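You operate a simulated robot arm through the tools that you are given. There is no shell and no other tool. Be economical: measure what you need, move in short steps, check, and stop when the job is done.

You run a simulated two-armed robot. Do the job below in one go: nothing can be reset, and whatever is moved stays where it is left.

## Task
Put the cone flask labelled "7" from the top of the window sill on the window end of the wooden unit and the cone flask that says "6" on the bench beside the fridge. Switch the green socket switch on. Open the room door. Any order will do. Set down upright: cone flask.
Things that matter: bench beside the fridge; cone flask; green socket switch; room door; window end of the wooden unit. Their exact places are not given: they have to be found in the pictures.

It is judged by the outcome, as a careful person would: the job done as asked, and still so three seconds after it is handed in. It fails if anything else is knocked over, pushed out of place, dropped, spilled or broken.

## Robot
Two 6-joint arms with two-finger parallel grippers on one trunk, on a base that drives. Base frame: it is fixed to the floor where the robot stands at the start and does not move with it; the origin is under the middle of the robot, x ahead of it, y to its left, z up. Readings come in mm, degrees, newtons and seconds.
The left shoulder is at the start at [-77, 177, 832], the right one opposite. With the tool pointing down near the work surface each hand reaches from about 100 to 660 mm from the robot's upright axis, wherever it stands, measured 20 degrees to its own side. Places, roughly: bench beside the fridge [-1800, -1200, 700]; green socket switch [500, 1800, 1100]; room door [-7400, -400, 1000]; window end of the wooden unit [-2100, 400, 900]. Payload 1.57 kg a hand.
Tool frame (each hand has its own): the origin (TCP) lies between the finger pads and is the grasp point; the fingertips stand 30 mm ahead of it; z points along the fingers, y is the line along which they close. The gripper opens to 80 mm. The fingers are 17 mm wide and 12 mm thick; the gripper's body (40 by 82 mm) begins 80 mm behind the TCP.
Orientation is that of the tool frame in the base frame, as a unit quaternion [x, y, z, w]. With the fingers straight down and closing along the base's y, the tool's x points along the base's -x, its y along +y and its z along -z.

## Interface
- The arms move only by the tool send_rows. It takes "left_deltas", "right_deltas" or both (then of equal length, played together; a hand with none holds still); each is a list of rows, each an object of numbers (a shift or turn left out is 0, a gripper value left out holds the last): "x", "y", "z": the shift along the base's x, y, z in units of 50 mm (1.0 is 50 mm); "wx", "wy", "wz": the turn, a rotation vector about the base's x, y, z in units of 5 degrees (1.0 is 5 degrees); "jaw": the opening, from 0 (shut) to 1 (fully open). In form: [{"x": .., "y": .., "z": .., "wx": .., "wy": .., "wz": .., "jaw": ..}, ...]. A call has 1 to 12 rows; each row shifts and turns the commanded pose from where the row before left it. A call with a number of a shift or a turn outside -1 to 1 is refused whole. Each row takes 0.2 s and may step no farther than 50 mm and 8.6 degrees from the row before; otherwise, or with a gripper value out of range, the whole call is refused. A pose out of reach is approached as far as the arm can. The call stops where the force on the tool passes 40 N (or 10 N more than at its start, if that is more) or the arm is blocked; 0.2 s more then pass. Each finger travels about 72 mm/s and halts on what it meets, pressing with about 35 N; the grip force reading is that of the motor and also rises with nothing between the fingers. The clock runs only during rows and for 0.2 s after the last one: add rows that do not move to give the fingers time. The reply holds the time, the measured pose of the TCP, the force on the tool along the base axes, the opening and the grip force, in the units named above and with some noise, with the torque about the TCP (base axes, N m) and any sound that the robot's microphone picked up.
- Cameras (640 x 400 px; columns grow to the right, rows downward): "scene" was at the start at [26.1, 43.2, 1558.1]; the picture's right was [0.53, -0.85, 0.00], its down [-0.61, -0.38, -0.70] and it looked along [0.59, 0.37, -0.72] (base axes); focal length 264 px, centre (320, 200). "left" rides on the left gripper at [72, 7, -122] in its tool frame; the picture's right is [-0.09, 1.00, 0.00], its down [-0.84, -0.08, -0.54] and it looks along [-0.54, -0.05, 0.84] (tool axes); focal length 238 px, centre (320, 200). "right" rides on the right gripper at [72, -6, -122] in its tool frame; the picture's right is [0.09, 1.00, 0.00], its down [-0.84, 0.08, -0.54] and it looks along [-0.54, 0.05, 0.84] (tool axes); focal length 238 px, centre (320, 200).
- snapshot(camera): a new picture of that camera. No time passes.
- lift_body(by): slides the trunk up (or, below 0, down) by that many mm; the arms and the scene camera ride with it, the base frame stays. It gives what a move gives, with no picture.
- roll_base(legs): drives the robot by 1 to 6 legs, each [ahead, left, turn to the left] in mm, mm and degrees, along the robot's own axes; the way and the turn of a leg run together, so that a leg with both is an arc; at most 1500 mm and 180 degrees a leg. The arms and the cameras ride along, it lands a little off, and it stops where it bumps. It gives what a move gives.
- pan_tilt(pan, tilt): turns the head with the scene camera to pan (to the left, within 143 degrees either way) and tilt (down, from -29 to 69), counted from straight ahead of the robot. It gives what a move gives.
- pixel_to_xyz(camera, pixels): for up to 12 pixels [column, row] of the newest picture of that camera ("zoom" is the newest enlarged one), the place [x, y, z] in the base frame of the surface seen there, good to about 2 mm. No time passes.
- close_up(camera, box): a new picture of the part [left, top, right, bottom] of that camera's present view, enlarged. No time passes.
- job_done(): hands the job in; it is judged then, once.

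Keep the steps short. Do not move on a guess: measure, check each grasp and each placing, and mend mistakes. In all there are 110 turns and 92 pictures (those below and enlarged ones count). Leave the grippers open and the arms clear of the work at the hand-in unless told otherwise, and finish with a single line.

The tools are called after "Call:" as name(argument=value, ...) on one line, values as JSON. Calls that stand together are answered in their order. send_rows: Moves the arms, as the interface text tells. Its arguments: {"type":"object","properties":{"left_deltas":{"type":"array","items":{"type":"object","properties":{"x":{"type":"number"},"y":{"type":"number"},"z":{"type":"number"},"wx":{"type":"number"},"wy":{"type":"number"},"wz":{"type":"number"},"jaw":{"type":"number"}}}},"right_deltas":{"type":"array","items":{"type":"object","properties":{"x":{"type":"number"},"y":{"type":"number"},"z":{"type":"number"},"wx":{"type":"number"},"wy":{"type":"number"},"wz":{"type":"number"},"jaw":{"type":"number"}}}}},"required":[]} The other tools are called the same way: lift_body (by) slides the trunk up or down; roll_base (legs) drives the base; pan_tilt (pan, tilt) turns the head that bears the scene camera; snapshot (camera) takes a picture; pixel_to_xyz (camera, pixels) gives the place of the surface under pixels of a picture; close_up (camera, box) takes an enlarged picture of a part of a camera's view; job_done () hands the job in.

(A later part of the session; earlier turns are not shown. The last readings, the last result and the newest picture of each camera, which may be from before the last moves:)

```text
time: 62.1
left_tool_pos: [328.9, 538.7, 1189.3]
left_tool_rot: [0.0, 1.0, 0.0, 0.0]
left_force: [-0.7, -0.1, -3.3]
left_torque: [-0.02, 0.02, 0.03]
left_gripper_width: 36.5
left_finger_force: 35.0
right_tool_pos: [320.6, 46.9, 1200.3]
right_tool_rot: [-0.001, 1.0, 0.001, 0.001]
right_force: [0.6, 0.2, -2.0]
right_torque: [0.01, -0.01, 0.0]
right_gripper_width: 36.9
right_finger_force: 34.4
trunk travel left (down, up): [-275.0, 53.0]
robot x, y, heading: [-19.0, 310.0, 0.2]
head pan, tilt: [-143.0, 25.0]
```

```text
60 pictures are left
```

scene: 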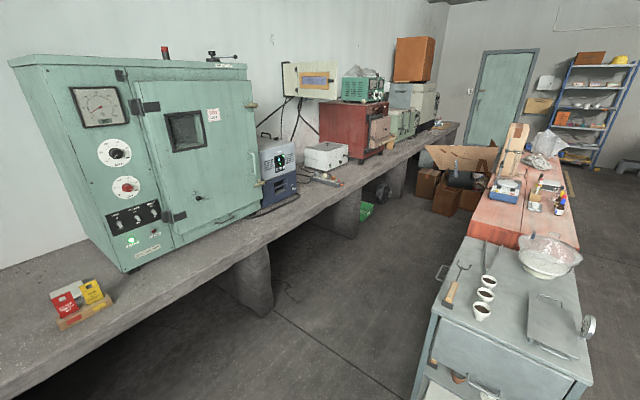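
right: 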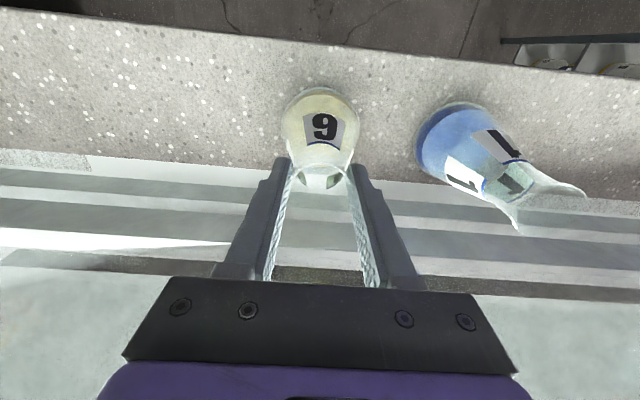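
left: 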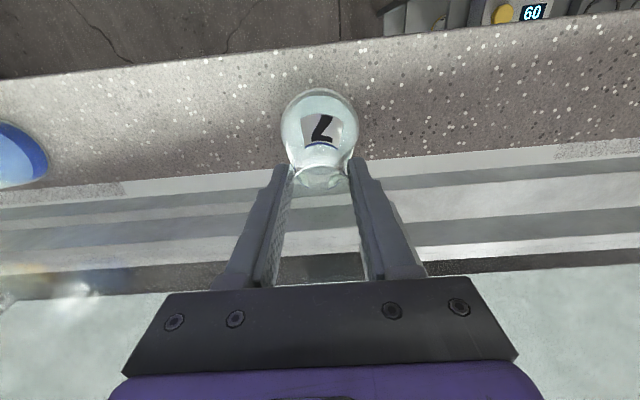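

I measure the surfaces of the grey cart, the red unit and the long bench, and the objects on them.

Call:
pixel_to_xyz(camera="scene", pixels=[[500, 350], [440, 300], [588, 375], [500, 250], [480, 225], [560, 240], [510, 200], [545, 210], [300, 215], [380, 165], [60, 330], [495, 95]])

Call:
close_up(camera="scene", box=[400, 100, 640, 300])

Call:
close_up(camera="scene", box=[240, 30, 500, 220])

```text
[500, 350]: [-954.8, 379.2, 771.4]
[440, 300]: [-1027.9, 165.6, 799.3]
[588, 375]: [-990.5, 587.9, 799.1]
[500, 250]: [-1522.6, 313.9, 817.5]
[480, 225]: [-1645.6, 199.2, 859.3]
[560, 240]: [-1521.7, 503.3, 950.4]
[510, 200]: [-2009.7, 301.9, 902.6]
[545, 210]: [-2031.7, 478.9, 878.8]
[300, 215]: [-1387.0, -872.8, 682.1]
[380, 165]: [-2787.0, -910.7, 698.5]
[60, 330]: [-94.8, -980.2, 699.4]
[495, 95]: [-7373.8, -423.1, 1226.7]
```

```text
2.00 times, centred on (520, 200) of scene
```

zoom: 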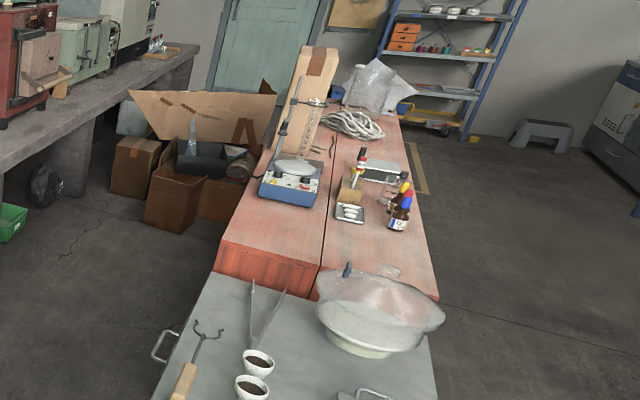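

```text
2.11 times, centred on (370, 125) of scene
```

zoom: 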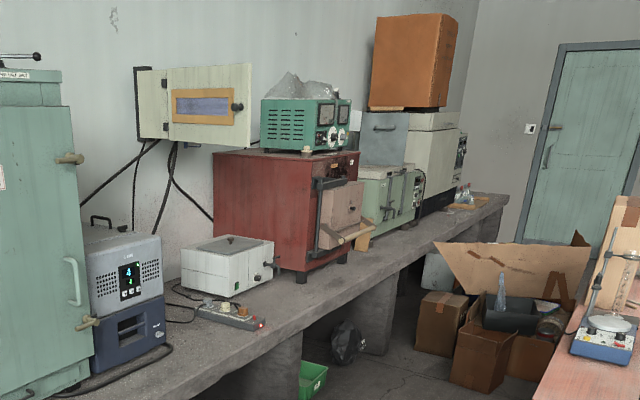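

The wooden unit is the red-brown one (x<-1680, top ≈0.9 m); the fridge is the small blue unit showing "4". I measure bench details around it.

Call:
pixel_to_xyz(camera="zoom", pixels=[[130, 330], [230, 275], [235, 318], [300, 282], [330, 310], [190, 345], [270, 345], [340, 285], [470, 350], [500, 330], [50, 370], [430, 230]])

Call:
roll_base(legs=[[-350, 0, 0], [0, 0, -90]])

Call:
pan_tilt(pan=-50, tilt=25)

Call:
snapshot(camera="scene")

```text
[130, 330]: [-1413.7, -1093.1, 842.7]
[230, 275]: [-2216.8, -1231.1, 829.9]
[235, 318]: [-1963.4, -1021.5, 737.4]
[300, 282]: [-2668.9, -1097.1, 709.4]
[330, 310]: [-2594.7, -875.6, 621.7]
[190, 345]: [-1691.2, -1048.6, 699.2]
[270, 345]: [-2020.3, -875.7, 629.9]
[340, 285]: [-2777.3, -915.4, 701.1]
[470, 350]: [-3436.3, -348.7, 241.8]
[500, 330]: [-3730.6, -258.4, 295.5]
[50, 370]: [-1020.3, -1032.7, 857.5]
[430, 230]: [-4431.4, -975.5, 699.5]
```

```text
time: 68.2
left_tool_pos: [-140.6, -40.9, 1189.7]
left_tool_rot: [0.71, 0.704, 0.0, 0.0]
left_force: [0.2, 0.0, -2.8]
left_torque: [-0.02, -0.03, 0.0]
left_gripper_width: 36.4
left_finger_force: 34.8
right_tool_pos: [-631.0, -27.4, 1199.8]
right_tool_rot: [0.709, 0.705, 0.0, 0.001]
right_force: [0.5, -0.6, -2.6]
right_torque: [-0.04, -0.01, 0.01]
right_gripper_width: 37.2
right_finger_force: 35.7
trunk travel left (down, up): [-275.0, 53.0]
robot x, y, heading: [-371.6, 308.1, -90.5]
head pan, tilt: [-143.0, 25.0]
```

```text
time: 69.8
left_tool_pos: [-140.6, -41.0, 1190.2]
left_tool_rot: [0.71, 0.704, 0.0, 0.001]
left_force: [0.0, 0.0, -2.8]
left_torque: [0.01, 0.03, 0.01]
left_gripper_width: 36.5
left_finger_force: 34.8
right_tool_pos: [-632.9, -28.0, 1199.7]
right_tool_rot: [0.709, 0.705, 0.0, 0.001]
right_force: [-0.7, 0.0, -2.5]
right_torque: [-0.02, 0.0, 0.0]
right_gripper_width: 37.3
right_finger_force: 35.1
trunk travel left (down, up): [-275.0, 53.0]
robot x, y, heading: [-368.5, 307.6, -90.6]
head pan, tilt: [-50.0, 25.0]
```

```text
57 pictures are left
```

scene: 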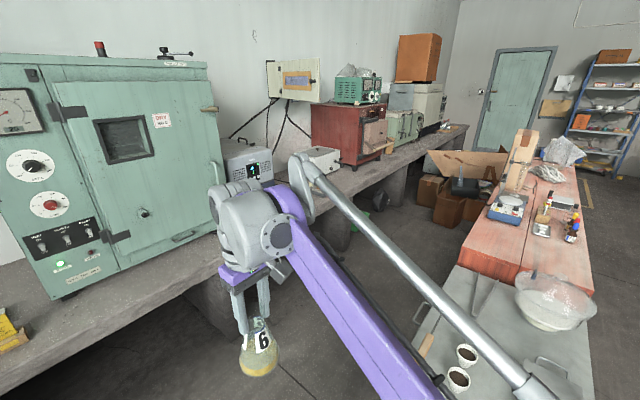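

Flask 6 is visibly held upright at (260,350). The gap on the bench between the fridge and the white box (x −1550…−1950) is the target. I drive ahead to y≈−330, then sideways right into the aisle, half the way first.

Call:
roll_base(legs=[[650, 0, 0.5], [0, -650, 0]])

Call:
roll_base(legs=[[0, -620, 0]])

Call:
pan_tilt(pan=-10, tilt=35)

Call:
snapshot(camera="scene")

```text
time: 79.2
left_tool_pos: [-788.5, -688.8, 1189.8]
left_tool_rot: [0.707, 0.707, 0.0, 0.0]
left_force: [-0.4, 0.7, -1.9]
left_torque: [0.0, 0.01, 0.01]
left_gripper_width: 36.5
left_finger_force: 35.4
right_tool_pos: [-1278.5, -678.5, 1199.9]
right_tool_rot: [0.706, 0.708, 0.0, 0.002]
right_force: [1.0, -0.1, -3.4]
right_torque: [-0.02, 0.02, 0.02]
right_gripper_width: 37.3
right_finger_force: 35.6
trunk travel left (down, up): [-275.0, 53.0]
robot x, y, heading: [-1020.0, -342.2, -89.9]
head pan, tilt: [-50.0, 25.0]
```

```text
time: 85.1
left_tool_pos: [-1406.6, -688.3, 1189.7]
left_tool_rot: [0.709, 0.705, 0.0, 0.0]
left_force: [-0.3, 0.3, -2.5]
left_torque: [0.0, -0.03, 0.02]
left_gripper_width: 36.5
left_finger_force: 35.0
right_tool_pos: [-1897.0, -676.8, 1199.9]
right_tool_rot: [0.708, 0.706, 0.0, 0.001]
right_force: [0.0, 0.4, -2.6]
right_torque: [0.05, 0.0, -0.02]
right_gripper_width: 37.1
right_finger_force: 35.1
trunk travel left (down, up): [-275.0, 53.0]
robot x, y, heading: [-1635.8, -338.8, -90.4]
head pan, tilt: [-50.0, 25.0]
```

```text
time: 86.2
left_tool_pos: [-1407.9, -689.4, 1189.3]
left_tool_rot: [0.709, 0.706, 0.0, 0.0]
left_force: [0.1, 0.5, -2.6]
left_torque: [0.01, -0.02, -0.02]
left_gripper_width: 36.3
left_finger_force: 35.4
right_tool_pos: [-1898.5, -677.6, 1201.0]
right_tool_rot: [0.708, 0.706, 0.0, 0.001]
right_force: [0.2, 0.3, -2.4]
right_torque: [0.01, 0.02, -0.03]
right_gripper_width: 37.0
right_finger_force: 34.8
trunk travel left (down, up): [-275.0, 53.0]
robot x, y, heading: [-1634.5, -338.3, -90.1]
head pan, tilt: [-10.0, 35.0]
```

```text
56 pictures are left
```

scene: 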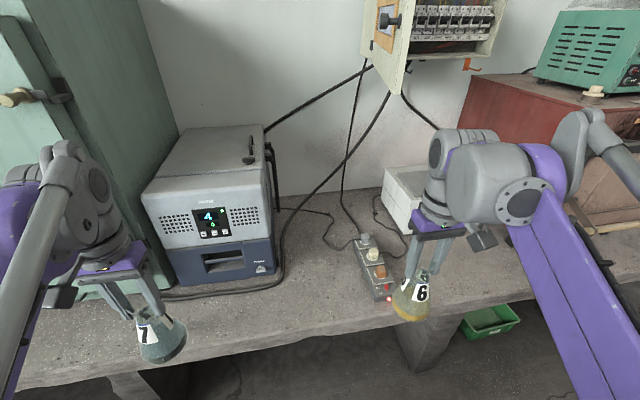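

The fridge shows "4 4" at (212,220); the clear bench patch beside it is around (320,270), with cables at (330,215) and along (250,290). I measure that patch.

Call:
pixel_to_xyz(camera="scene", pixels=[[320, 270], [310, 290], [340, 285], [330, 250], [300, 310], [340, 308], [270, 290], [375, 285], [355, 245], [280, 265], [390, 300], [300, 235]])

Call:
close_up(camera="scene", box=[240, 190, 440, 330])

```text
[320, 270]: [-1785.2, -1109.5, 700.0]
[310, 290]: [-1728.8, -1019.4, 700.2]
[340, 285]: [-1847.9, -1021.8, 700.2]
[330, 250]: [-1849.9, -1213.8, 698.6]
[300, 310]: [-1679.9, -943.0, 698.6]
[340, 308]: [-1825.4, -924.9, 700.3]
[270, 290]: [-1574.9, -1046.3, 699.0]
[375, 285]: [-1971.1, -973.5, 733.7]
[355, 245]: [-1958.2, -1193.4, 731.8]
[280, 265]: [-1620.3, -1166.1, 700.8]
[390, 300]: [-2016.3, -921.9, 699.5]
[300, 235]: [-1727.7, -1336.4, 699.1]
```

```text
2.86 times, centred on (340, 260) of scene
```

zoom: 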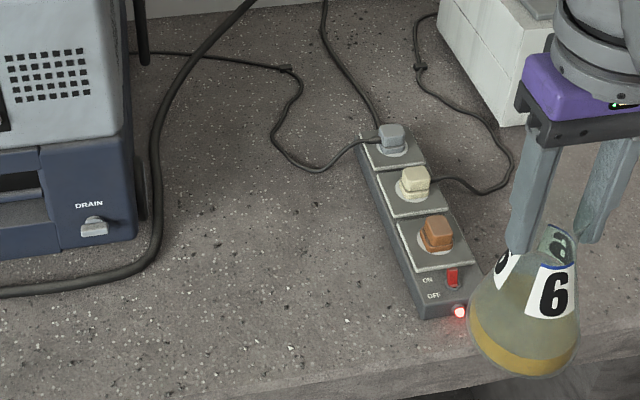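

The clear target is about (−1775,−1070) on the bench at z=700. I drive 130 mm ahead, then bring the right hand over it, still high.

Call:
roll_base(legs=[[130, 0, 0]])

Call:
send_rows(right_deltas=[{"x": 0.4, "y": -0.5}, {"x": 0.4, "y": -0.6}, {"x": 0.4, "y": -0.6}, {"x": 0.4, "y": -0.6}, {"x": 0.4, "y": -0.6}, {"x": 0.4, "y": -0.5, "z": -0.3}, {"z": -0.7}, {"z": -0.8}, {"z": -0.8}, {}])

Call:
snapshot(camera="scene")

```text
time: 87.4
left_tool_pos: [-1407.8, -817.0, 1188.8]
left_tool_rot: [0.709, 0.705, 0.0, 0.0]
left_force: [-0.3, 0.5, -2.0]
left_torque: [0.03, 0.01, 0.01]
left_gripper_width: 36.5
left_finger_force: 35.0
right_tool_pos: [-1898.4, -804.0, 1199.2]
right_tool_rot: [0.708, 0.706, 0.0, 0.001]
right_force: [0.5, -0.2, -2.7]
right_torque: [0.05, 0.02, -0.01]
right_gripper_width: 36.9
right_finger_force: 34.8
trunk travel left (down, up): [-275.0, 53.0]
robot x, y, heading: [-1635.7, -471.1, -90.2]
head pan, tilt: [-10.0, 35.0]
```

```text
time: 89.6
left_tool_pos: [-1406.3, -817.0, 1191.3]
left_tool_rot: [0.709, 0.705, 0.0, 0.0]
left_force: [0.5, 0.7, -2.0]
left_torque: [0.01, 0.02, 0.0]
left_gripper_width: 36.3
left_finger_force: 34.8
right_tool_pos: [-1777.8, -974.3, 1068.8]
right_tool_rot: [0.708, 0.706, 0.0, 0.002]
right_force: [0.2, 0.3, -2.4]
right_torque: [0.0, 0.01, 0.01]
right_gripper_width: 36.8
right_finger_force: 34.9
trunk travel left (down, up): [-275.0, 53.0]
robot x, y, heading: [-1636.9, -463.9, -90.2]
head pan, tilt: [-10.0, 35.0]
```

```text
54 pictures are left
```

scene: 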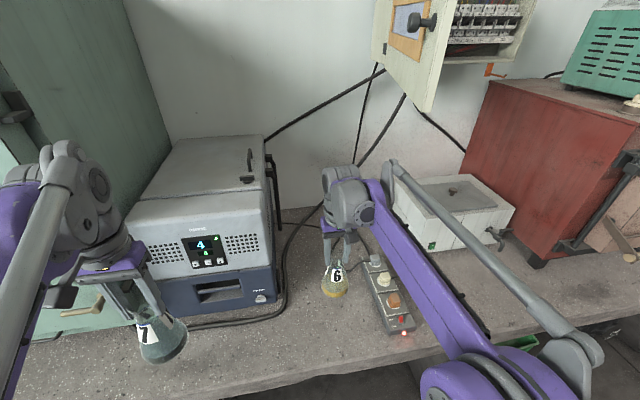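

I continue to y≈−1060 and lower to about 20 mm above the bench.

Call:
send_rows(right_deltas=[{"y": -0.6, "z": -0.4}, {"y": -0.6, "z": -0.5}, {"y": -0.5, "z": -0.6}, {"z": -0.8}, {"z": -0.8}, {"z": -0.7}, {"z": -0.3}, {}])

Call:
close_up(camera="scene", box=[260, 190, 440, 330])

```text
time: 91.4
left_tool_pos: [-1406.9, -817.1, 1190.7]
left_tool_rot: [0.709, 0.705, 0.0, 0.001]
left_force: [-0.2, -0.5, -3.2]
left_torque: [0.0, 0.01, -0.03]
left_gripper_width: 36.3
left_finger_force: 35.2
right_tool_pos: [-1778.8, -1059.7, 863.9]
right_tool_rot: [0.708, 0.706, 0.0, 0.001]
right_force: [-0.1, 0.4, -2.4]
right_torque: [0.0, 0.0, 0.01]
right_gripper_width: 36.8
right_finger_force: 35.5
trunk travel left (down, up): [-275.0, 53.0]
robot x, y, heading: [-1637.2, -467.7, -90.1]
head pan, tilt: [-10.0, 35.0]
```

```text
2.86 times, centred on (350, 260) of scene
```

zoom: 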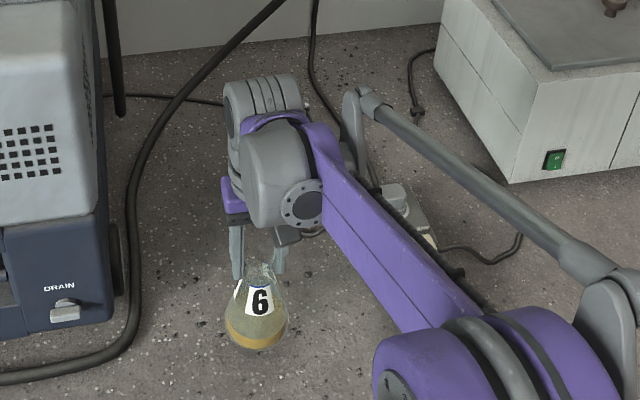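

Spot clear. I lower in small steps until contact, expected at TCP z≈831.

Call:
send_rows(right_deltas=[{"z": -0.25}, {"z": -0.2}, {"z": -0.1}, {"z": -0.06}, {}])

```text
time: 92.6
left_tool_pos: [-1407.9, -817.8, 1189.6]
left_tool_rot: [0.709, 0.705, 0.0, 0.0]
left_force: [0.4, -0.3, -3.2]
left_torque: [-0.02, -0.04, -0.01]
left_gripper_width: 36.3
left_finger_force: 35.3
right_tool_pos: [-1777.7, -1060.4, 832.6]
right_tool_rot: [0.709, 0.706, 0.0, 0.001]
right_force: [0.0, 0.8, -3.7]
right_torque: [0.01, 0.01, 0.03]
right_gripper_width: 37.1
right_finger_force: 34.6
trunk travel left (down, up): [-275.0, 53.0]
robot x, y, heading: [-1634.0, -470.4, -90.2]
head pan, tilt: [-10.0, 35.0]
```

Not quite touching yet; I lower 1 mm at a time.

Call:
send_rows(right_deltas=[{"z": -0.03}, {"z": -0.03}, {}])

```text
time: 93.4
left_tool_pos: [-1406.9, -818.7, 1190.0]
left_tool_rot: [0.709, 0.705, 0.0, 0.0]
left_force: [0.0, 0.6, -2.7]
left_torque: [0.02, 0.01, 0.0]
left_gripper_width: 36.2
left_finger_force: 35.3
right_tool_pos: [-1779.0, -1059.8, 831.6]
right_tool_rot: [0.708, 0.706, 0.0, 0.002]
right_force: [-0.3, 0.4, -3.3]
right_torque: [0.0, -0.03, 0.02]
right_gripper_width: 36.7
right_finger_force: 35.1
trunk travel left (down, up): [-275.0, 53.0]
robot x, y, heading: [-1631.1, -472.6, -90.3]
head pan, tilt: [-10.0, 35.0]
```

Call:
send_rows(right_deltas=[{"z": -0.04}, {"z": -0.04}, {}])

Call:
close_up(camera="scene", box=[300, 250, 380, 330])

```text
time: 94.2
left_tool_pos: [-1407.8, -816.4, 1190.5]
left_tool_rot: [0.709, 0.705, -0.001, 0.001]
left_force: [-0.3, 0.4, -2.8]
left_torque: [0.02, -0.01, 0.0]
left_gripper_width: 36.5
left_finger_force: 35.1
right_tool_pos: [-1777.7, -1059.8, 828.8]
right_tool_rot: [0.708, 0.706, -0.002, 0.001]
right_force: [0.3, -5.0, 25.9]
right_torque: [-0.01, 0.01, 0.1]
right_gripper_width: 37.3
right_finger_force: 35.2
trunk travel left (down, up): [-275.0, 53.0]
robot x, y, heading: [-1634.1, -471.8, -90.0]
head pan, tilt: [-10.0, 35.0]
```

```text
5.00 times, centred on (340, 290) of scene
```

zoom: 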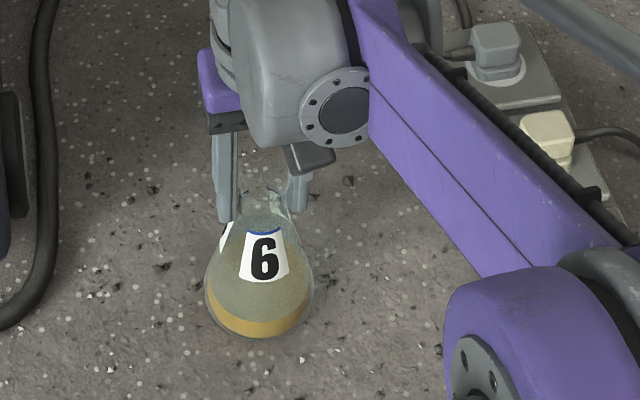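

In contact with the bench (26 N up). I relieve 1.5 mm, open, and rise straight up.

Call:
send_rows(right_deltas=[{"z": 0.03}, {}, {"jaw": 0.6}, {"jaw": 1}, {}, {}, {}, {}])

Call:
send_rows(right_deltas=[{"z": 0.3}, {"z": 0.5}, {"z": 0.8}, {"z": 0.8}, {"z": 0.8}, {"z": 0.9}, {"z": 0.9}, {"z": 0.9, "y": 0.3}, {"z": 0.7, "y": 0.6}, {"z": 0.3, "y": 0.9}, {"y": 0.9}, {"y": 0.9}])

Call:
snapshot(camera="scene")

```text
time: 96.0
left_tool_pos: [-1407.6, -817.2, 1190.1]
left_tool_rot: [0.709, 0.705, -0.001, 0.0]
left_force: [0.0, 0.5, -2.7]
left_torque: [0.03, 0.01, 0.01]
left_gripper_width: 36.4
left_finger_force: 34.6
right_tool_pos: [-1779.2, -1060.6, 829.0]
right_tool_rot: [0.708, 0.706, 0.0, 0.001]
right_force: [0.1, 0.7, -0.1]
right_torque: [-0.01, 0.0, 0.0]
right_gripper_width: 79.9
right_finger_force: 0.0
trunk travel left (down, up): [-275.0, 53.0]
robot x, y, heading: [-1635.6, -464.3, -90.3]
head pan, tilt: [-10.0, 35.0]
```

```text
time: 98.6
left_tool_pos: [-1408.6, -814.7, 1189.5]
left_tool_rot: [0.709, 0.705, 0.0, 0.0]
left_force: [-0.6, 0.7, -2.2]
left_torque: [-0.03, 0.01, 0.02]
left_gripper_width: 36.3
left_finger_force: 34.5
right_tool_pos: [-1779.2, -878.2, 1174.6]
right_tool_rot: [0.708, 0.706, 0.0, 0.002]
right_force: [-0.6, 0.5, -0.9]
right_torque: [-0.05, 0.0, -0.02]
right_gripper_width: 80.1
right_finger_force: 0.0
trunk travel left (down, up): [-275.0, 53.0]
robot x, y, heading: [-1631.6, -468.7, -90.4]
head pan, tilt: [-10.0, 35.0]
```

```text
51 pictures are left
```

scene: 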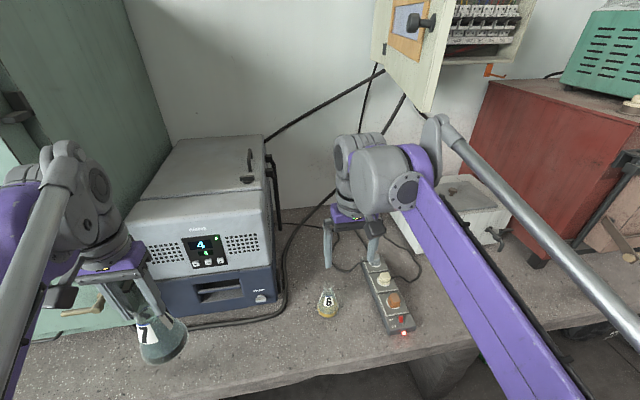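

Flask 6 stands upright and free at (328,302). I draw the right hand back, back away from the bench and turn to face the wooden unit.

Call:
send_rows(right_deltas=[{"y": 0.9}, {"y": 0.9, "x": -0.3}, {"x": -0.7}, {"x": -0.7}, {}])

Call:
roll_base(legs=[[-120, 0, 0], [0, 0, 180]])

Call:
pan_tilt(pan=20, tilt=35)

Call:
snapshot(camera="scene")

```text
time: 99.8
left_tool_pos: [-1406.9, -817.2, 1190.9]
left_tool_rot: [0.709, 0.705, 0.0, 0.0]
left_force: [0.2, -0.2, -2.6]
left_torque: [-0.04, -0.02, 0.0]
left_gripper_width: 36.5
left_finger_force: 35.4
right_tool_pos: [-1862.1, -791.1, 1174.7]
right_tool_rot: [0.708, 0.707, -0.001, 0.001]
right_force: [0.6, 0.0, -0.1]
right_torque: [0.03, -0.01, 0.01]
right_gripper_width: 80.2
right_finger_force: 0.0
trunk travel left (down, up): [-275.0, 53.0]
robot x, y, heading: [-1636.0, -469.1, -90.5]
head pan, tilt: [-10.0, 35.0]
```

```text
time: 108.4
left_tool_pos: [-1857.8, 0.7, 1190.4]
left_tool_rot: [-0.699, 0.715, 0.0, 0.0]
left_force: [-0.2, 0.7, -2.9]
left_torque: [0.0, 0.0, -0.03]
left_gripper_width: 36.2
left_finger_force: 35.0
right_tool_pos: [-1403.3, -32.6, 1174.2]
right_tool_rot: [-0.701, 0.713, 0.001, 0.0]
right_force: [-0.1, -1.4, -0.2]
right_torque: [0.0, -0.03, -0.03]
right_gripper_width: 79.8
right_finger_force: 0.1
trunk travel left (down, up): [-275.0, 53.0]
robot x, y, heading: [-1633.4, -351.4, 88.9]
head pan, tilt: [-10.0, 35.0]
```

```text
time: 109.3
left_tool_pos: [-1858.3, 2.1, 1190.3]
left_tool_rot: [-0.699, 0.715, 0.001, -0.001]
left_force: [0.3, 0.7, -3.2]
left_torque: [0.0, -0.02, -0.03]
left_gripper_width: 35.9
left_finger_force: 35.0
right_tool_pos: [-1403.1, -32.5, 1174.6]
right_tool_rot: [-0.7, 0.714, 0.001, 0.0]
right_force: [0.8, 0.6, 0.2]
right_torque: [-0.01, 0.02, 0.02]
right_gripper_width: 79.9
right_finger_force: 0.0
trunk travel left (down, up): [-275.0, 53.0]
robot x, y, heading: [-1635.3, -350.1, 88.6]
head pan, tilt: [20.0, 35.0]
```

```text
50 pictures are left
```

scene: 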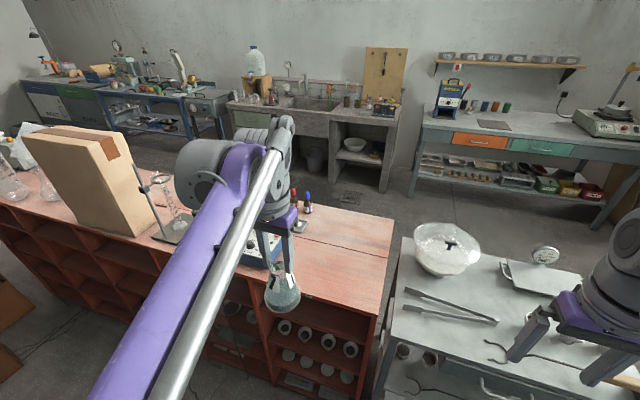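

The window end of the wooden unit is its right end around (345,250), which is clear. I measure it.

Call:
pixel_to_xyz(camera="scene", pixels=[[350, 265], [350, 240], [320, 265], [375, 260], [330, 285], [380, 315], [390, 225], [370, 285], [305, 240], [325, 230]])

Call:
close_up(camera="scene", box=[230, 180, 410, 330])

```text
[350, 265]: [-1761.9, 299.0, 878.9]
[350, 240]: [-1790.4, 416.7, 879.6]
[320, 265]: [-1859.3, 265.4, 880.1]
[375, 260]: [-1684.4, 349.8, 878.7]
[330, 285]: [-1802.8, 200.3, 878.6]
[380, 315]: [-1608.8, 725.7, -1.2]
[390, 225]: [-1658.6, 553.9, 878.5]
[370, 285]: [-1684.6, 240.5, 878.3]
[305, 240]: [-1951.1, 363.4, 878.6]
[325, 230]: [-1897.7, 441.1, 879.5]
```

```text
2.67 times, centred on (320, 255) of scene
```

zoom: 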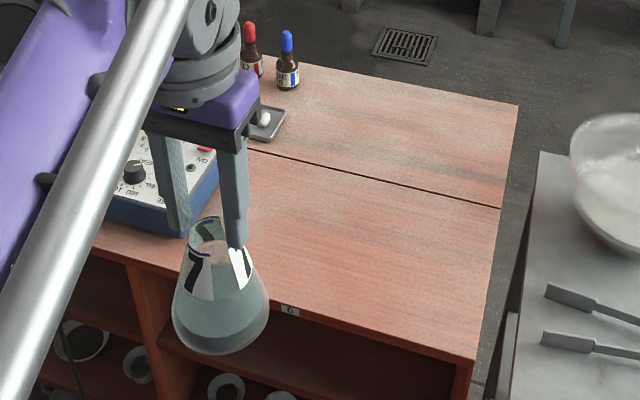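

I drive 100 mm ahead, then bring flask 7 over about (−1780, 300) on the unit's clear end (top z=879).

Call:
roll_base(legs=[[100, 0, 1]])

Call:
send_rows(left_deltas=[{"x": 0.3, "y": 0.6}, {"x": 0.3, "y": 0.7}, {"x": 0.3, "y": 0.7}, {"x": 0.3, "y": 0.7}, {"x": 0.2, "y": 0.6}, {"y": 0.5, "x": 0.1}, {"z": -0.5}, {"z": -0.7}, {"z": -0.7}, {"z": -0.5}, {"z": -0.3}, {}])

Call:
snapshot(camera="scene")

```text
time: 110.5
left_tool_pos: [-1861.8, 96.3, 1190.0]
left_tool_rot: [-0.705, 0.709, 0.0, 0.0]
left_force: [1.4, 0.6, -2.2]
left_torque: [-0.03, -0.02, 0.0]
left_gripper_width: 36.0
left_finger_force: 34.6
right_tool_pos: [-1407.7, 70.4, 1173.2]
right_tool_rot: [-0.707, 0.707, 0.001, 0.0]
right_force: [-0.1, 0.5, 0.0]
right_torque: [-0.02, -0.02, 0.01]
right_gripper_width: 80.4
right_finger_force: 0.0
trunk travel left (down, up): [-275.0, 53.0]
robot x, y, heading: [-1630.9, -251.8, 90.2]
head pan, tilt: [20.0, 35.0]
```

```text
time: 113.1
left_tool_pos: [-1788.0, 287.8, 1053.6]
left_tool_rot: [-0.705, 0.709, 0.0, 0.0]
left_force: [-0.6, -0.1, -3.2]
left_torque: [0.01, 0.01, 0.01]
left_gripper_width: 36.0
left_finger_force: 34.6
right_tool_pos: [-1406.5, 71.3, 1173.5]
right_tool_rot: [-0.707, 0.708, 0.001, 0.0]
right_force: [0.6, 0.7, 0.4]
right_torque: [-0.01, 0.0, 0.03]
right_gripper_width: 80.1
right_finger_force: 0.1
trunk travel left (down, up): [-275.0, 53.0]
robot x, y, heading: [-1632.1, -248.1, 90.0]
head pan, tilt: [20.0, 35.0]
```

```text
48 pictures are left
```

scene: 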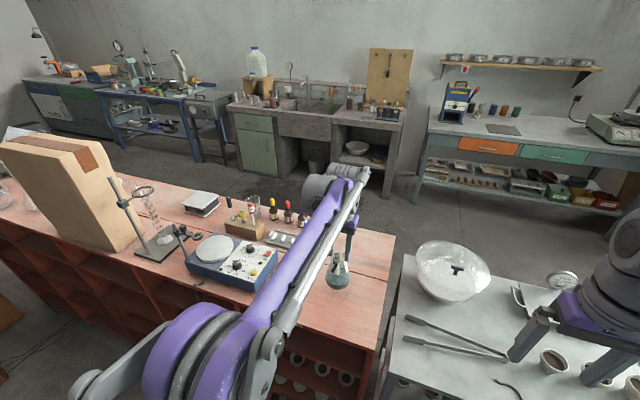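

Over a clear patch. I lower to just above the top (contact expected near TCP z≈1009).

Call:
send_rows(left_deltas=[{"z": -0.3}, {"z": -0.3}, {"z": -0.15}, {"z": -0.08}, {"z": -0.04}, {}])

Call:
send_rows(left_deltas=[{"z": -0.03}, {}])

```text
time: 114.5
left_tool_pos: [-1788.1, 287.4, 1011.2]
left_tool_rot: [-0.704, 0.71, 0.0, -0.001]
left_force: [0.0, -0.3, -2.0]
left_torque: [-0.01, -0.02, 0.01]
left_gripper_width: 35.7
left_finger_force: 35.3
right_tool_pos: [-1407.1, 72.6, 1174.4]
right_tool_rot: [-0.706, 0.708, 0.001, 0.0]
right_force: [-0.2, 0.0, 0.2]
right_torque: [-0.02, 0.02, -0.01]
right_gripper_width: 80.1
right_finger_force: 0.0
trunk travel left (down, up): [-275.0, 53.0]
robot x, y, heading: [-1632.6, -252.2, 90.1]
head pan, tilt: [20.0, 35.0]
```

```text
time: 115.1
left_tool_pos: [-1787.2, 287.3, 1009.7]
left_tool_rot: [-0.705, 0.709, 0.0, 0.0]
left_force: [0.1, -0.4, -2.4]
left_torque: [0.04, 0.06, 0.0]
left_gripper_width: 36.1
left_finger_force: 34.6
right_tool_pos: [-1408.1, 71.4, 1174.0]
right_tool_rot: [-0.707, 0.708, 0.001, 0.0]
right_force: [0.1, 0.2, 0.0]
right_torque: [0.02, -0.02, -0.01]
right_gripper_width: 80.0
right_finger_force: 0.0
trunk travel left (down, up): [-275.0, 53.0]
robot x, y, heading: [-1637.1, -250.9, 89.7]
head pan, tilt: [20.0, 35.0]
```

Call:
send_rows(left_deltas=[{"z": -0.03}, {"z": -0.02}, {}])

Call:
close_up(camera="scene", box=[300, 220, 400, 320])

```text
time: 115.9
left_tool_pos: [-1787.7, 286.9, 1008.2]
left_tool_rot: [-0.705, 0.709, 0.0, 0.001]
left_force: [0.1, 5.7, 24.7]
left_torque: [0.07, -0.01, 0.23]
left_gripper_width: 36.0
left_finger_force: 35.1
right_tool_pos: [-1405.6, 70.6, 1174.9]
right_tool_rot: [-0.707, 0.707, 0.001, 0.0]
right_force: [-0.1, 0.4, 0.4]
right_torque: [-0.03, -0.01, 0.0]
right_gripper_width: 80.1
right_finger_force: 0.1
trunk travel left (down, up): [-275.0, 53.0]
robot x, y, heading: [-1633.4, -249.4, 89.8]
head pan, tilt: [20.0, 35.0]
```

```text
4.00 times, centred on (350, 270) of scene
```

zoom: 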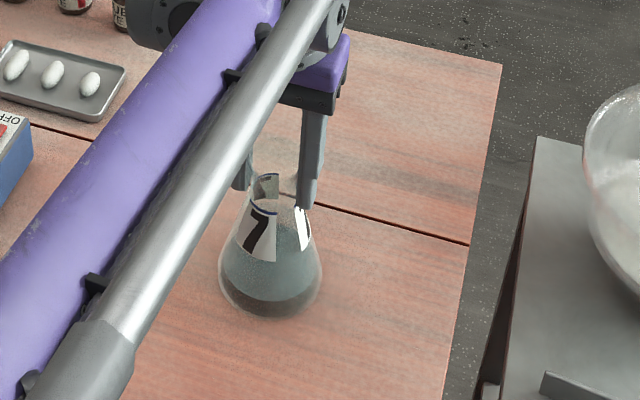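

Touching down with 25 N. I relieve, open, rise straight up and pull back.

Call:
send_rows(left_deltas=[{"z": 0.03}, {}, {"jaw": 0.6}, {"jaw": 1}, {}, {}, {}, {}])

Call:
send_rows(left_deltas=[{"z": 0.3}, {"z": 0.5}, {"z": 0.8}, {"z": 0.8}, {"z": 0.8}, {"y": -0.6}, {"y": -0.9}, {"y": -0.9}, {"y": -0.9}, {"y": -0.6}, {}])

Call:
snapshot(camera="scene")

```text
time: 117.7
left_tool_pos: [-1786.8, 286.7, 1009.5]
left_tool_rot: [-0.705, 0.709, 0.001, 0.0]
left_force: [0.5, -0.1, 0.4]
left_torque: [0.0, 0.01, -0.01]
left_gripper_width: 80.3
left_finger_force: 0.0
right_tool_pos: [-1408.1, 72.1, 1172.7]
right_tool_rot: [-0.706, 0.708, 0.001, 0.0]
right_force: [-0.1, 0.4, 0.0]
right_torque: [0.01, 0.04, 0.02]
right_gripper_width: 80.2
right_finger_force: 0.1
trunk travel left (down, up): [-275.0, 53.0]
robot x, y, heading: [-1632.7, -250.5, 89.6]
head pan, tilt: [20.0, 35.0]
```

```text
time: 120.1
left_tool_pos: [-1787.8, 92.7, 1168.6]
left_tool_rot: [-0.705, 0.709, 0.0, 0.0]
left_force: [0.0, 0.4, 0.4]
left_torque: [-0.01, -0.03, 0.02]
left_gripper_width: 80.1
left_finger_force: 0.1
right_tool_pos: [-1407.5, 71.9, 1174.7]
right_tool_rot: [-0.706, 0.708, 0.001, -0.001]
right_force: [-0.2, 0.3, 0.2]
right_torque: [-0.02, -0.01, 0.01]
right_gripper_width: 80.1
right_finger_force: 0.0
trunk travel left (down, up): [-275.0, 53.0]
robot x, y, heading: [-1637.5, -249.0, 90.0]
head pan, tilt: [20.0, 35.0]
```

```text
46 pictures are left
```

scene: 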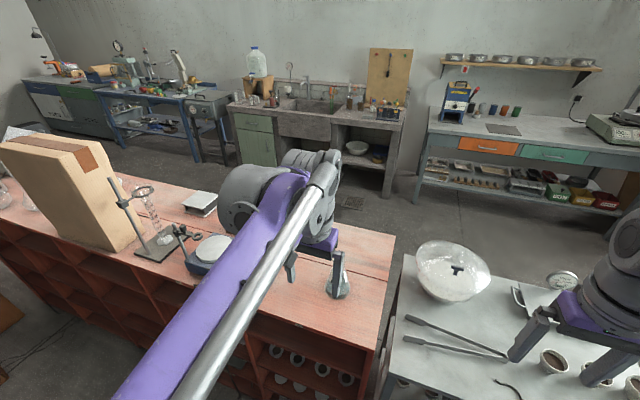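

Flask 7 stands on the unit with the hand clear. Now for the door: boxes block the near aisle, so I go around through the wide aisle. Back off, strafe toward the window, go to y≈1300 and face −x.

Call:
roll_base(legs=[[-100, 0, 0], [0, -1250, 0], [1500, 0, 0], [150, 0, 90]])

Call:
pan_tilt(pan=0, tilt=15)

Call:
snapshot(camera="scene")

```text
time: 143.0
left_tool_pos: [-799.4, 1105.2, 1168.5]
left_tool_rot: [1.0, -0.013, 0.0, 0.0]
left_force: [-0.3, -0.1, 0.2]
left_torque: [0.02, -0.01, 0.04]
left_gripper_width: 80.1
left_finger_force: 0.0
right_tool_pos: [-771.3, 1484.0, 1173.6]
right_tool_rot: [1.0, -0.01, -0.001, 0.001]
right_force: [-0.2, -0.1, 0.4]
right_torque: [-0.02, -0.02, 0.03]
right_gripper_width: 80.3
right_finger_force: 0.0
trunk travel left (down, up): [-275.0, 53.0]
robot x, y, heading: [-452.8, 1251.0, 178.5]
head pan, tilt: [20.0, 35.0]
```

```text
time: 143.8
left_tool_pos: [-799.4, 1104.4, 1168.1]
left_tool_rot: [1.0, -0.012, 0.0, 0.0]
left_force: [0.7, -0.4, -0.5]
left_torque: [-0.02, -0.02, -0.03]
left_gripper_width: 80.0
left_finger_force: 0.0
right_tool_pos: [-769.4, 1483.0, 1174.3]
right_tool_rot: [1.0, -0.011, -0.001, 0.001]
right_force: [0.2, -0.3, -0.3]
right_torque: [0.01, -0.02, 0.01]
right_gripper_width: 79.9
right_finger_force: 0.1
trunk travel left (down, up): [-275.0, 53.0]
robot x, y, heading: [-452.4, 1250.1, 178.8]
head pan, tilt: [0.0, 15.0]
```

```text
45 pictures are left
```

scene: 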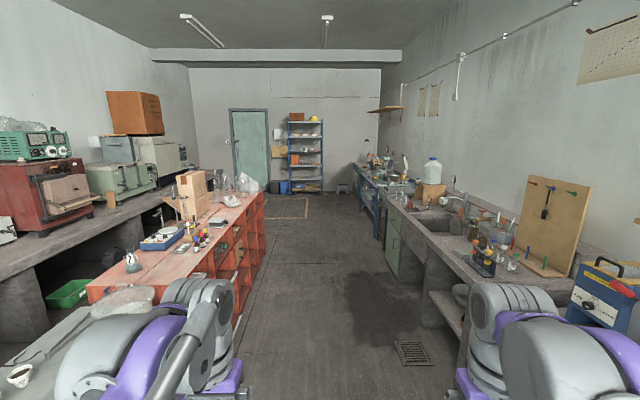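

The wide aisle is free. I check flask 7 on the unit, and measure the aisle edges and the door.

Call:
close_up(camera="scene", box=[80, 220, 200, 310])

Call:
close_up(camera="scene", box=[215, 95, 295, 200])

Call:
pixel_to_xyz(camera="scene", pixels=[[264, 220], [236, 310], [400, 265], [428, 310], [377, 230], [352, 190], [290, 190], [320, 192], [235, 160], [265, 160], [300, 205], [335, 250]])

```text
4.44 times, centred on (140, 265) of scene
```

zoom: 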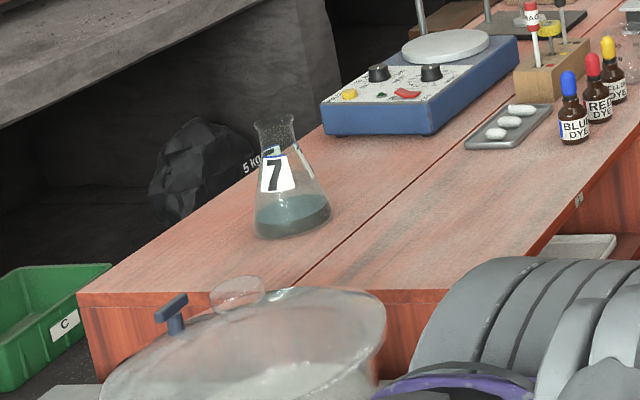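

```text
3.81 times, centred on (255, 148) of scene
```

zoom: 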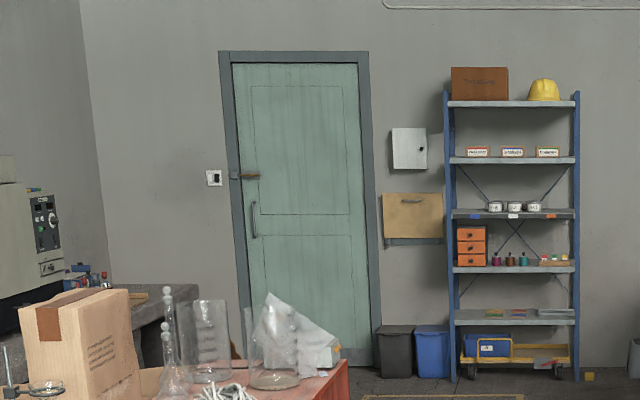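

```text
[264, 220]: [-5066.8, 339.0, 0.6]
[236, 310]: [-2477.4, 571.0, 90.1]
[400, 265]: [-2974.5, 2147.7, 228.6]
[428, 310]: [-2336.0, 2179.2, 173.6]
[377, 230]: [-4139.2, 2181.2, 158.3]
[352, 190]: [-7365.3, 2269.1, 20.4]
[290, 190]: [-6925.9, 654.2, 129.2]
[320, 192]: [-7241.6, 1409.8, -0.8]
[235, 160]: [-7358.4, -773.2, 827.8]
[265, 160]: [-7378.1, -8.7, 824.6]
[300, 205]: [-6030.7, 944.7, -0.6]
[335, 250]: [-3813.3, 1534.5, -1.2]
```

Flask 7 stands upright and readable. I drive down the wide aisle to about x=−5300.

Call:
roll_base(legs=[[1500, 0, 1.2], [1500, 0, 0], [1500, 0, 0]])

Call:
pan_tilt(pan=30, tilt=20)

Call:
snapshot(camera="scene")

```text
time: 165.2
left_tool_pos: [-5276.4, 1096.4, 1169.1]
left_tool_rot: [1.0, 0.003, 0.0, 0.0]
left_force: [0.1, 0.3, 0.0]
left_torque: [-0.03, 0.0, 0.01]
left_gripper_width: 80.1
left_finger_force: 0.0
right_tool_pos: [-5260.2, 1475.5, 1173.7]
right_tool_rot: [1.0, 0.005, -0.002, 0.001]
right_force: [-0.8, 0.6, 0.0]
right_torque: [0.02, 0.01, 0.0]
right_gripper_width: 80.0
right_finger_force: 0.0
trunk travel left (down, up): [-275.0, 53.0]
robot x, y, heading: [-4935.9, 1254.6, -179.2]
head pan, tilt: [0.0, 15.0]
```

```text
time: 166.2
left_tool_pos: [-5276.3, 1096.4, 1168.6]
left_tool_rot: [1.0, 0.004, -0.001, 0.001]
left_force: [1.6, -0.3, -0.5]
left_torque: [0.01, 0.01, -0.02]
left_gripper_width: 80.0
left_finger_force: 0.1
right_tool_pos: [-5260.3, 1475.5, 1173.4]
right_tool_rot: [1.0, 0.004, -0.001, 0.002]
right_force: [0.3, -0.7, 0.1]
right_torque: [-0.01, 0.03, 0.02]
right_gripper_width: 80.0
right_finger_force: 0.1
trunk travel left (down, up): [-275.0, 53.0]
robot x, y, heading: [-4934.5, 1254.4, -179.4]
head pan, tilt: [30.0, 20.0]
```

```text
42 pictures are left
```

scene: 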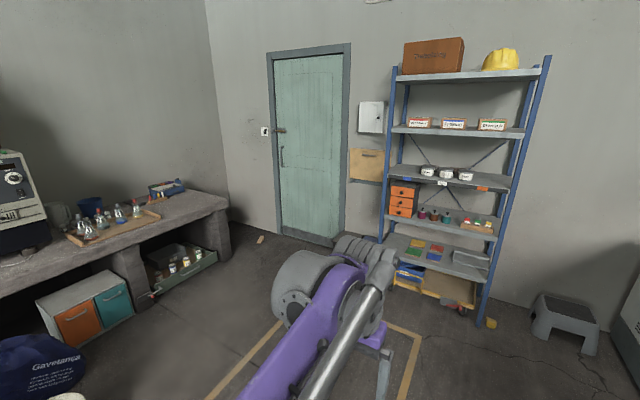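

Open floor to the door. I drive diagonally to about (−5900, −350) and look at the door.

Call:
roll_base(legs=[[500, 800, 0], [450, 800, -0.8]])

Call:
pan_tilt(pan=0, tilt=20)

Call:
snapshot(camera="scene")

```text
time: 180.6
left_tool_pos: [-6233.3, -496.7, 1169.4]
left_tool_rot: [1.0, -0.012, 0.0, 0.001]
left_force: [0.1, -0.7, 0.4]
left_torque: [0.02, 0.03, -0.02]
left_gripper_width: 79.8
left_finger_force: 0.0
right_tool_pos: [-6206.6, -116.6, 1174.0]
right_tool_rot: [1.0, -0.01, -0.001, -0.001]
right_force: [0.4, 0.3, 0.3]
right_torque: [-0.02, -0.02, -0.04]
right_gripper_width: 80.1
right_finger_force: 0.0
trunk travel left (down, up): [-275.0, 53.0]
robot x, y, heading: [-5886.6, -351.7, 179.2]
head pan, tilt: [30.0, 20.0]
```

```text
time: 181.6
left_tool_pos: [-6233.5, -495.0, 1168.1]
left_tool_rot: [1.0, -0.011, -0.001, 0.0]
left_force: [0.1, 0.3, 0.2]
left_torque: [0.02, 0.04, 0.04]
left_gripper_width: 79.8
left_finger_force: 0.1
right_tool_pos: [-6206.1, -118.3, 1173.7]
right_tool_rot: [1.0, -0.01, -0.001, 0.001]
right_force: [0.9, 0.4, 0.0]
right_torque: [-0.01, 0.03, -0.01]
right_gripper_width: 80.3
right_finger_force: 0.0
trunk travel left (down, up): [-275.0, 53.0]
robot x, y, heading: [-5890.8, -349.8, 178.8]
head pan, tilt: [0.0, 20.0]
```

```text
41 pictures are left
```

scene: 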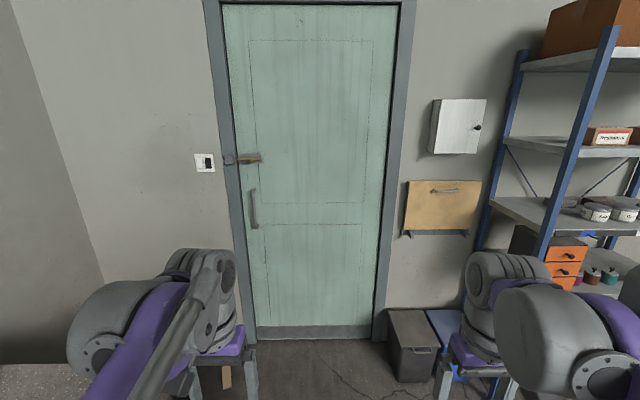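

Call:
close_up(camera="scene", box=[190, 130, 310, 240])

Call:
pixel_to_xyz(camera="scene", pixels=[[228, 160], [241, 160], [250, 159], [258, 158], [252, 193], [253, 207], [256, 225], [270, 180], [385, 180], [240, 240], [220, 240], [395, 330]])

```text
3.64 times, centred on (250, 185) of scene
```

zoom: 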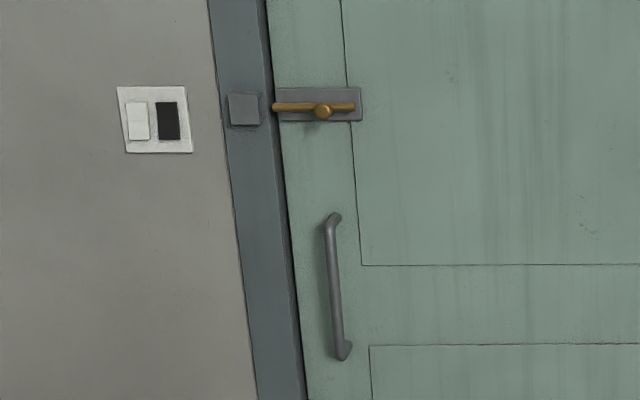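

```text
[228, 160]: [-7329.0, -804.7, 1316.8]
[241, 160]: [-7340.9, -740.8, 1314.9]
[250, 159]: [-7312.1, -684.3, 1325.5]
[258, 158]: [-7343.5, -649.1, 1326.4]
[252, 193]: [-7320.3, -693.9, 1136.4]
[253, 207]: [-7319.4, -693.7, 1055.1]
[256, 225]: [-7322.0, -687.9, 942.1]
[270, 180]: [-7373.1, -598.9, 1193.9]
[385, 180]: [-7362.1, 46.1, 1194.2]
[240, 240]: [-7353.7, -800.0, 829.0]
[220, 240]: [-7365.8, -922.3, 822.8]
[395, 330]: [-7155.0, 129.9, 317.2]
```

There is a slide bolt at (250,159) beside a keeper on the frame, and a pull handle at y≈−693, z 942–1140. I look closely whether the bolt is shot.

Call:
close_up(camera="scene", box=[220, 145, 265, 175])

Call:
pixel_to_xyz(camera="zoom", pixels=[[120, 200], [170, 200], [200, 200], [240, 195], [300, 195], [380, 200], [460, 190], [520, 185], [560, 185], [420, 180], [420, 150]])

```text
13.33 times, centred on (242, 160) of scene
```

zoom: 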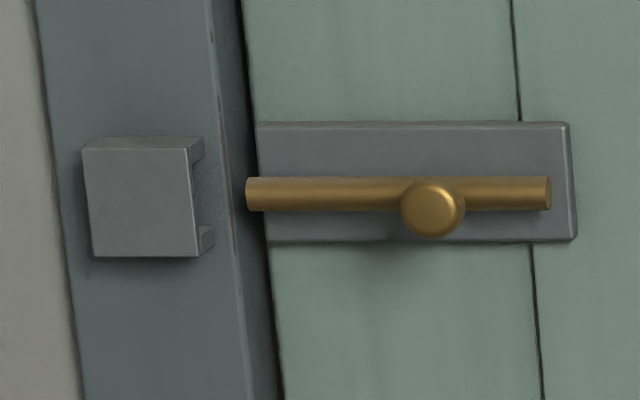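

```text
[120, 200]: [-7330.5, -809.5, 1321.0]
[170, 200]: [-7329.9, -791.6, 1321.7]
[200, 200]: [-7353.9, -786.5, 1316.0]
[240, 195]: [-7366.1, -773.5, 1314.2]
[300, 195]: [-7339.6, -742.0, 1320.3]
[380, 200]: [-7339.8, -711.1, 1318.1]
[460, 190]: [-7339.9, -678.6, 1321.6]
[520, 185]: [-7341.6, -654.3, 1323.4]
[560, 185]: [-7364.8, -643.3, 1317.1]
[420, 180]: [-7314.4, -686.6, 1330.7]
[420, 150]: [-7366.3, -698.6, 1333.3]
```

The bolt is drawn back (clear gap to the keeper), so the door only needs pulling by the handle; it is hinged on the right (y≈60). I'd stand on the latch side, out of the swing. I look left to check the floor there.

Call:
pan_tilt(pan=50, tilt=35)

Call:
snapshot(camera="scene")

Call:
pixel_to_xyz(camera="scene", pixels=[[320, 120], [250, 130], [200, 180], [200, 140], [150, 130], [300, 200], [250, 250], [150, 250], [100, 200], [350, 130], [280, 300], [60, 130]])

```text
time: 182.8
left_tool_pos: [-6232.3, -496.0, 1168.3]
left_tool_rot: [1.0, -0.012, 0.0, -0.001]
left_force: [0.3, 0.4, 0.1]
left_torque: [-0.02, -0.01, -0.03]
left_gripper_width: 80.2
left_finger_force: 0.0
right_tool_pos: [-6204.7, -117.4, 1173.5]
right_tool_rot: [1.0, -0.009, 0.0, 0.001]
right_force: [-0.1, -0.6, -0.2]
right_torque: [0.0, -0.02, -0.01]
right_gripper_width: 79.9
right_finger_force: 0.0
trunk travel left (down, up): [-275.0, 53.0]
robot x, y, heading: [-5888.9, -349.1, 178.9]
head pan, tilt: [50.0, 35.0]
```

```text
38 pictures are left
```

scene: 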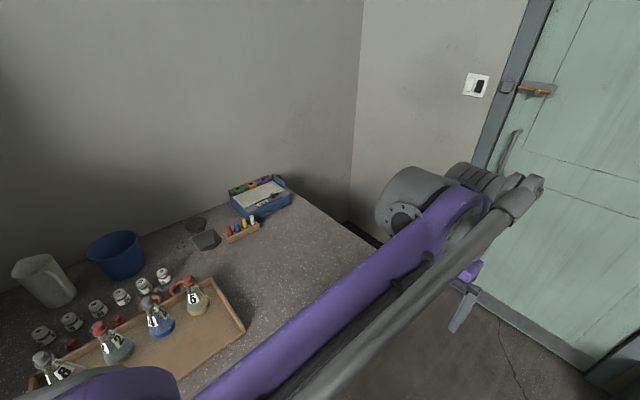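

```text
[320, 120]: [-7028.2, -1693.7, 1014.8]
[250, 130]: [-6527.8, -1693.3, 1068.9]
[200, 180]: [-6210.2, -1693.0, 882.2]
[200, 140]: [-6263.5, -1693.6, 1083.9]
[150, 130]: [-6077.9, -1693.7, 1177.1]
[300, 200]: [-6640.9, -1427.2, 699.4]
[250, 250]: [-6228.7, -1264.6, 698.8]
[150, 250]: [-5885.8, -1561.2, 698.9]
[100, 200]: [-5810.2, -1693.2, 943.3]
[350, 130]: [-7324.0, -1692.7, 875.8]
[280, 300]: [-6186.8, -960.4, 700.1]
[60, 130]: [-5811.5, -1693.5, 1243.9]
```

The bench end reaches x≈−6700 with its front at y≈−890, so I'll stand at about y=−400 and pull with the left hand. First I turn the left tool to point at the door (−x), at height z≈1040, here in free space.

Call:
send_rows(left_deltas=[{"wy": 1}, {"wy": 1}, {"wy": 1}, {"wy": 1}, {"wy": 1}, {"wy": 1}, {"wy": 1}, {"wy": 1}, {"wy": 1}, {"wy": 1}, {"wy": 1}, {"wy": 1}])

Call:
send_rows(left_deltas=[{"wy": 1}, {"wy": 1}, {"wy": 1}, {"wy": 1}, {"wy": 1}, {"wy": 1}, {"z": -0.6, "y": -0.5}, {"z": -0.6, "y": -0.5}, {"z": -0.6, "y": -0.5}, {"z": -0.6, "y": -0.5}, {}])

Call:
pan_tilt(pan=15, tilt=30)

```text
time: 185.3
left_tool_pos: [-6233.2, -496.1, 1167.7]
left_tool_rot: [0.865, -0.01, -0.501, 0.004]
left_force: [-0.7, 0.2, 0.4]
left_torque: [0.0, 0.01, 0.06]
left_gripper_width: 80.1
left_finger_force: 0.0
right_tool_pos: [-6205.3, -116.0, 1173.4]
right_tool_rot: [1.0, -0.01, -0.001, 0.001]
right_force: [0.7, 0.2, -0.7]
right_torque: [0.03, -0.01, 0.0]
right_gripper_width: 80.0
right_finger_force: 0.0
trunk travel left (down, up): [-275.0, 53.0]
robot x, y, heading: [-5888.7, -350.1, 178.9]
head pan, tilt: [50.0, 35.0]
```

```text
time: 187.8
left_tool_pos: [-6234.2, -580.5, 1031.5]
left_tool_rot: [0.754, 0.014, -0.657, -0.007]
left_force: [0.0, -0.7, -0.3]
left_torque: [0.02, -0.05, 0.01]
left_gripper_width: 80.0
left_finger_force: 0.1
left hand out of reach, approached as far as the arm can: row 8, 9, 10
right_tool_pos: [-6205.1, -118.4, 1174.4]
right_tool_rot: [1.0, -0.01, -0.001, 0.001]
right_force: [1.2, 0.6, -0.2]
right_torque: [-0.01, 0.0, 0.02]
right_gripper_width: 80.1
right_finger_force: 0.0
trunk travel left (down, up): [-275.0, 53.0]
robot x, y, heading: [-5888.3, -347.3, 179.0]
head pan, tilt: [50.0, 35.0]
```

```text
time: 188.8
left_tool_pos: [-6235.8, -579.9, 1031.6]
left_tool_rot: [0.754, 0.015, -0.657, -0.005]
left_force: [-0.1, -0.2, 0.3]
left_torque: [0.0, 0.0, -0.05]
left_gripper_width: 80.1
left_finger_force: 0.0
right_tool_pos: [-6206.3, -117.2, 1174.3]
right_tool_rot: [1.0, -0.01, -0.001, 0.001]
right_force: [-0.4, -0.3, 0.7]
right_torque: [0.03, -0.02, 0.0]
right_gripper_width: 80.2
right_finger_force: 0.1
trunk travel left (down, up): [-275.0, 53.0]
robot x, y, heading: [-5888.3, -353.7, 179.1]
head pan, tilt: [15.0, 30.0]
```

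Too close to the body for that pose; I extend forward 150 mm and see the orientation.

Call:
send_rows(left_deltas=[{"x": -0.8}, {"x": -0.8}, {"x": -0.8}, {"x": -0.6}, {}])

```text
time: 190.0
left_tool_pos: [-6383.4, -595.9, 1048.9]
left_tool_rot: [-0.707, 0.007, 0.707, -0.008]
left_force: [0.3, 0.0, -0.1]
left_torque: [0.01, 0.04, 0.0]
left_gripper_width: 79.9
left_finger_force: 0.0
right_tool_pos: [-6206.9, -117.3, 1174.2]
right_tool_rot: [1.0, -0.01, -0.001, 0.001]
right_force: [0.1, -0.2, 0.5]
right_torque: [-0.03, 0.02, -0.02]
right_gripper_width: 79.7
right_finger_force: 0.0
trunk travel left (down, up): [-275.0, 53.0]
robot x, y, heading: [-5887.3, -349.4, 179.1]
head pan, tilt: [15.0, 30.0]
```

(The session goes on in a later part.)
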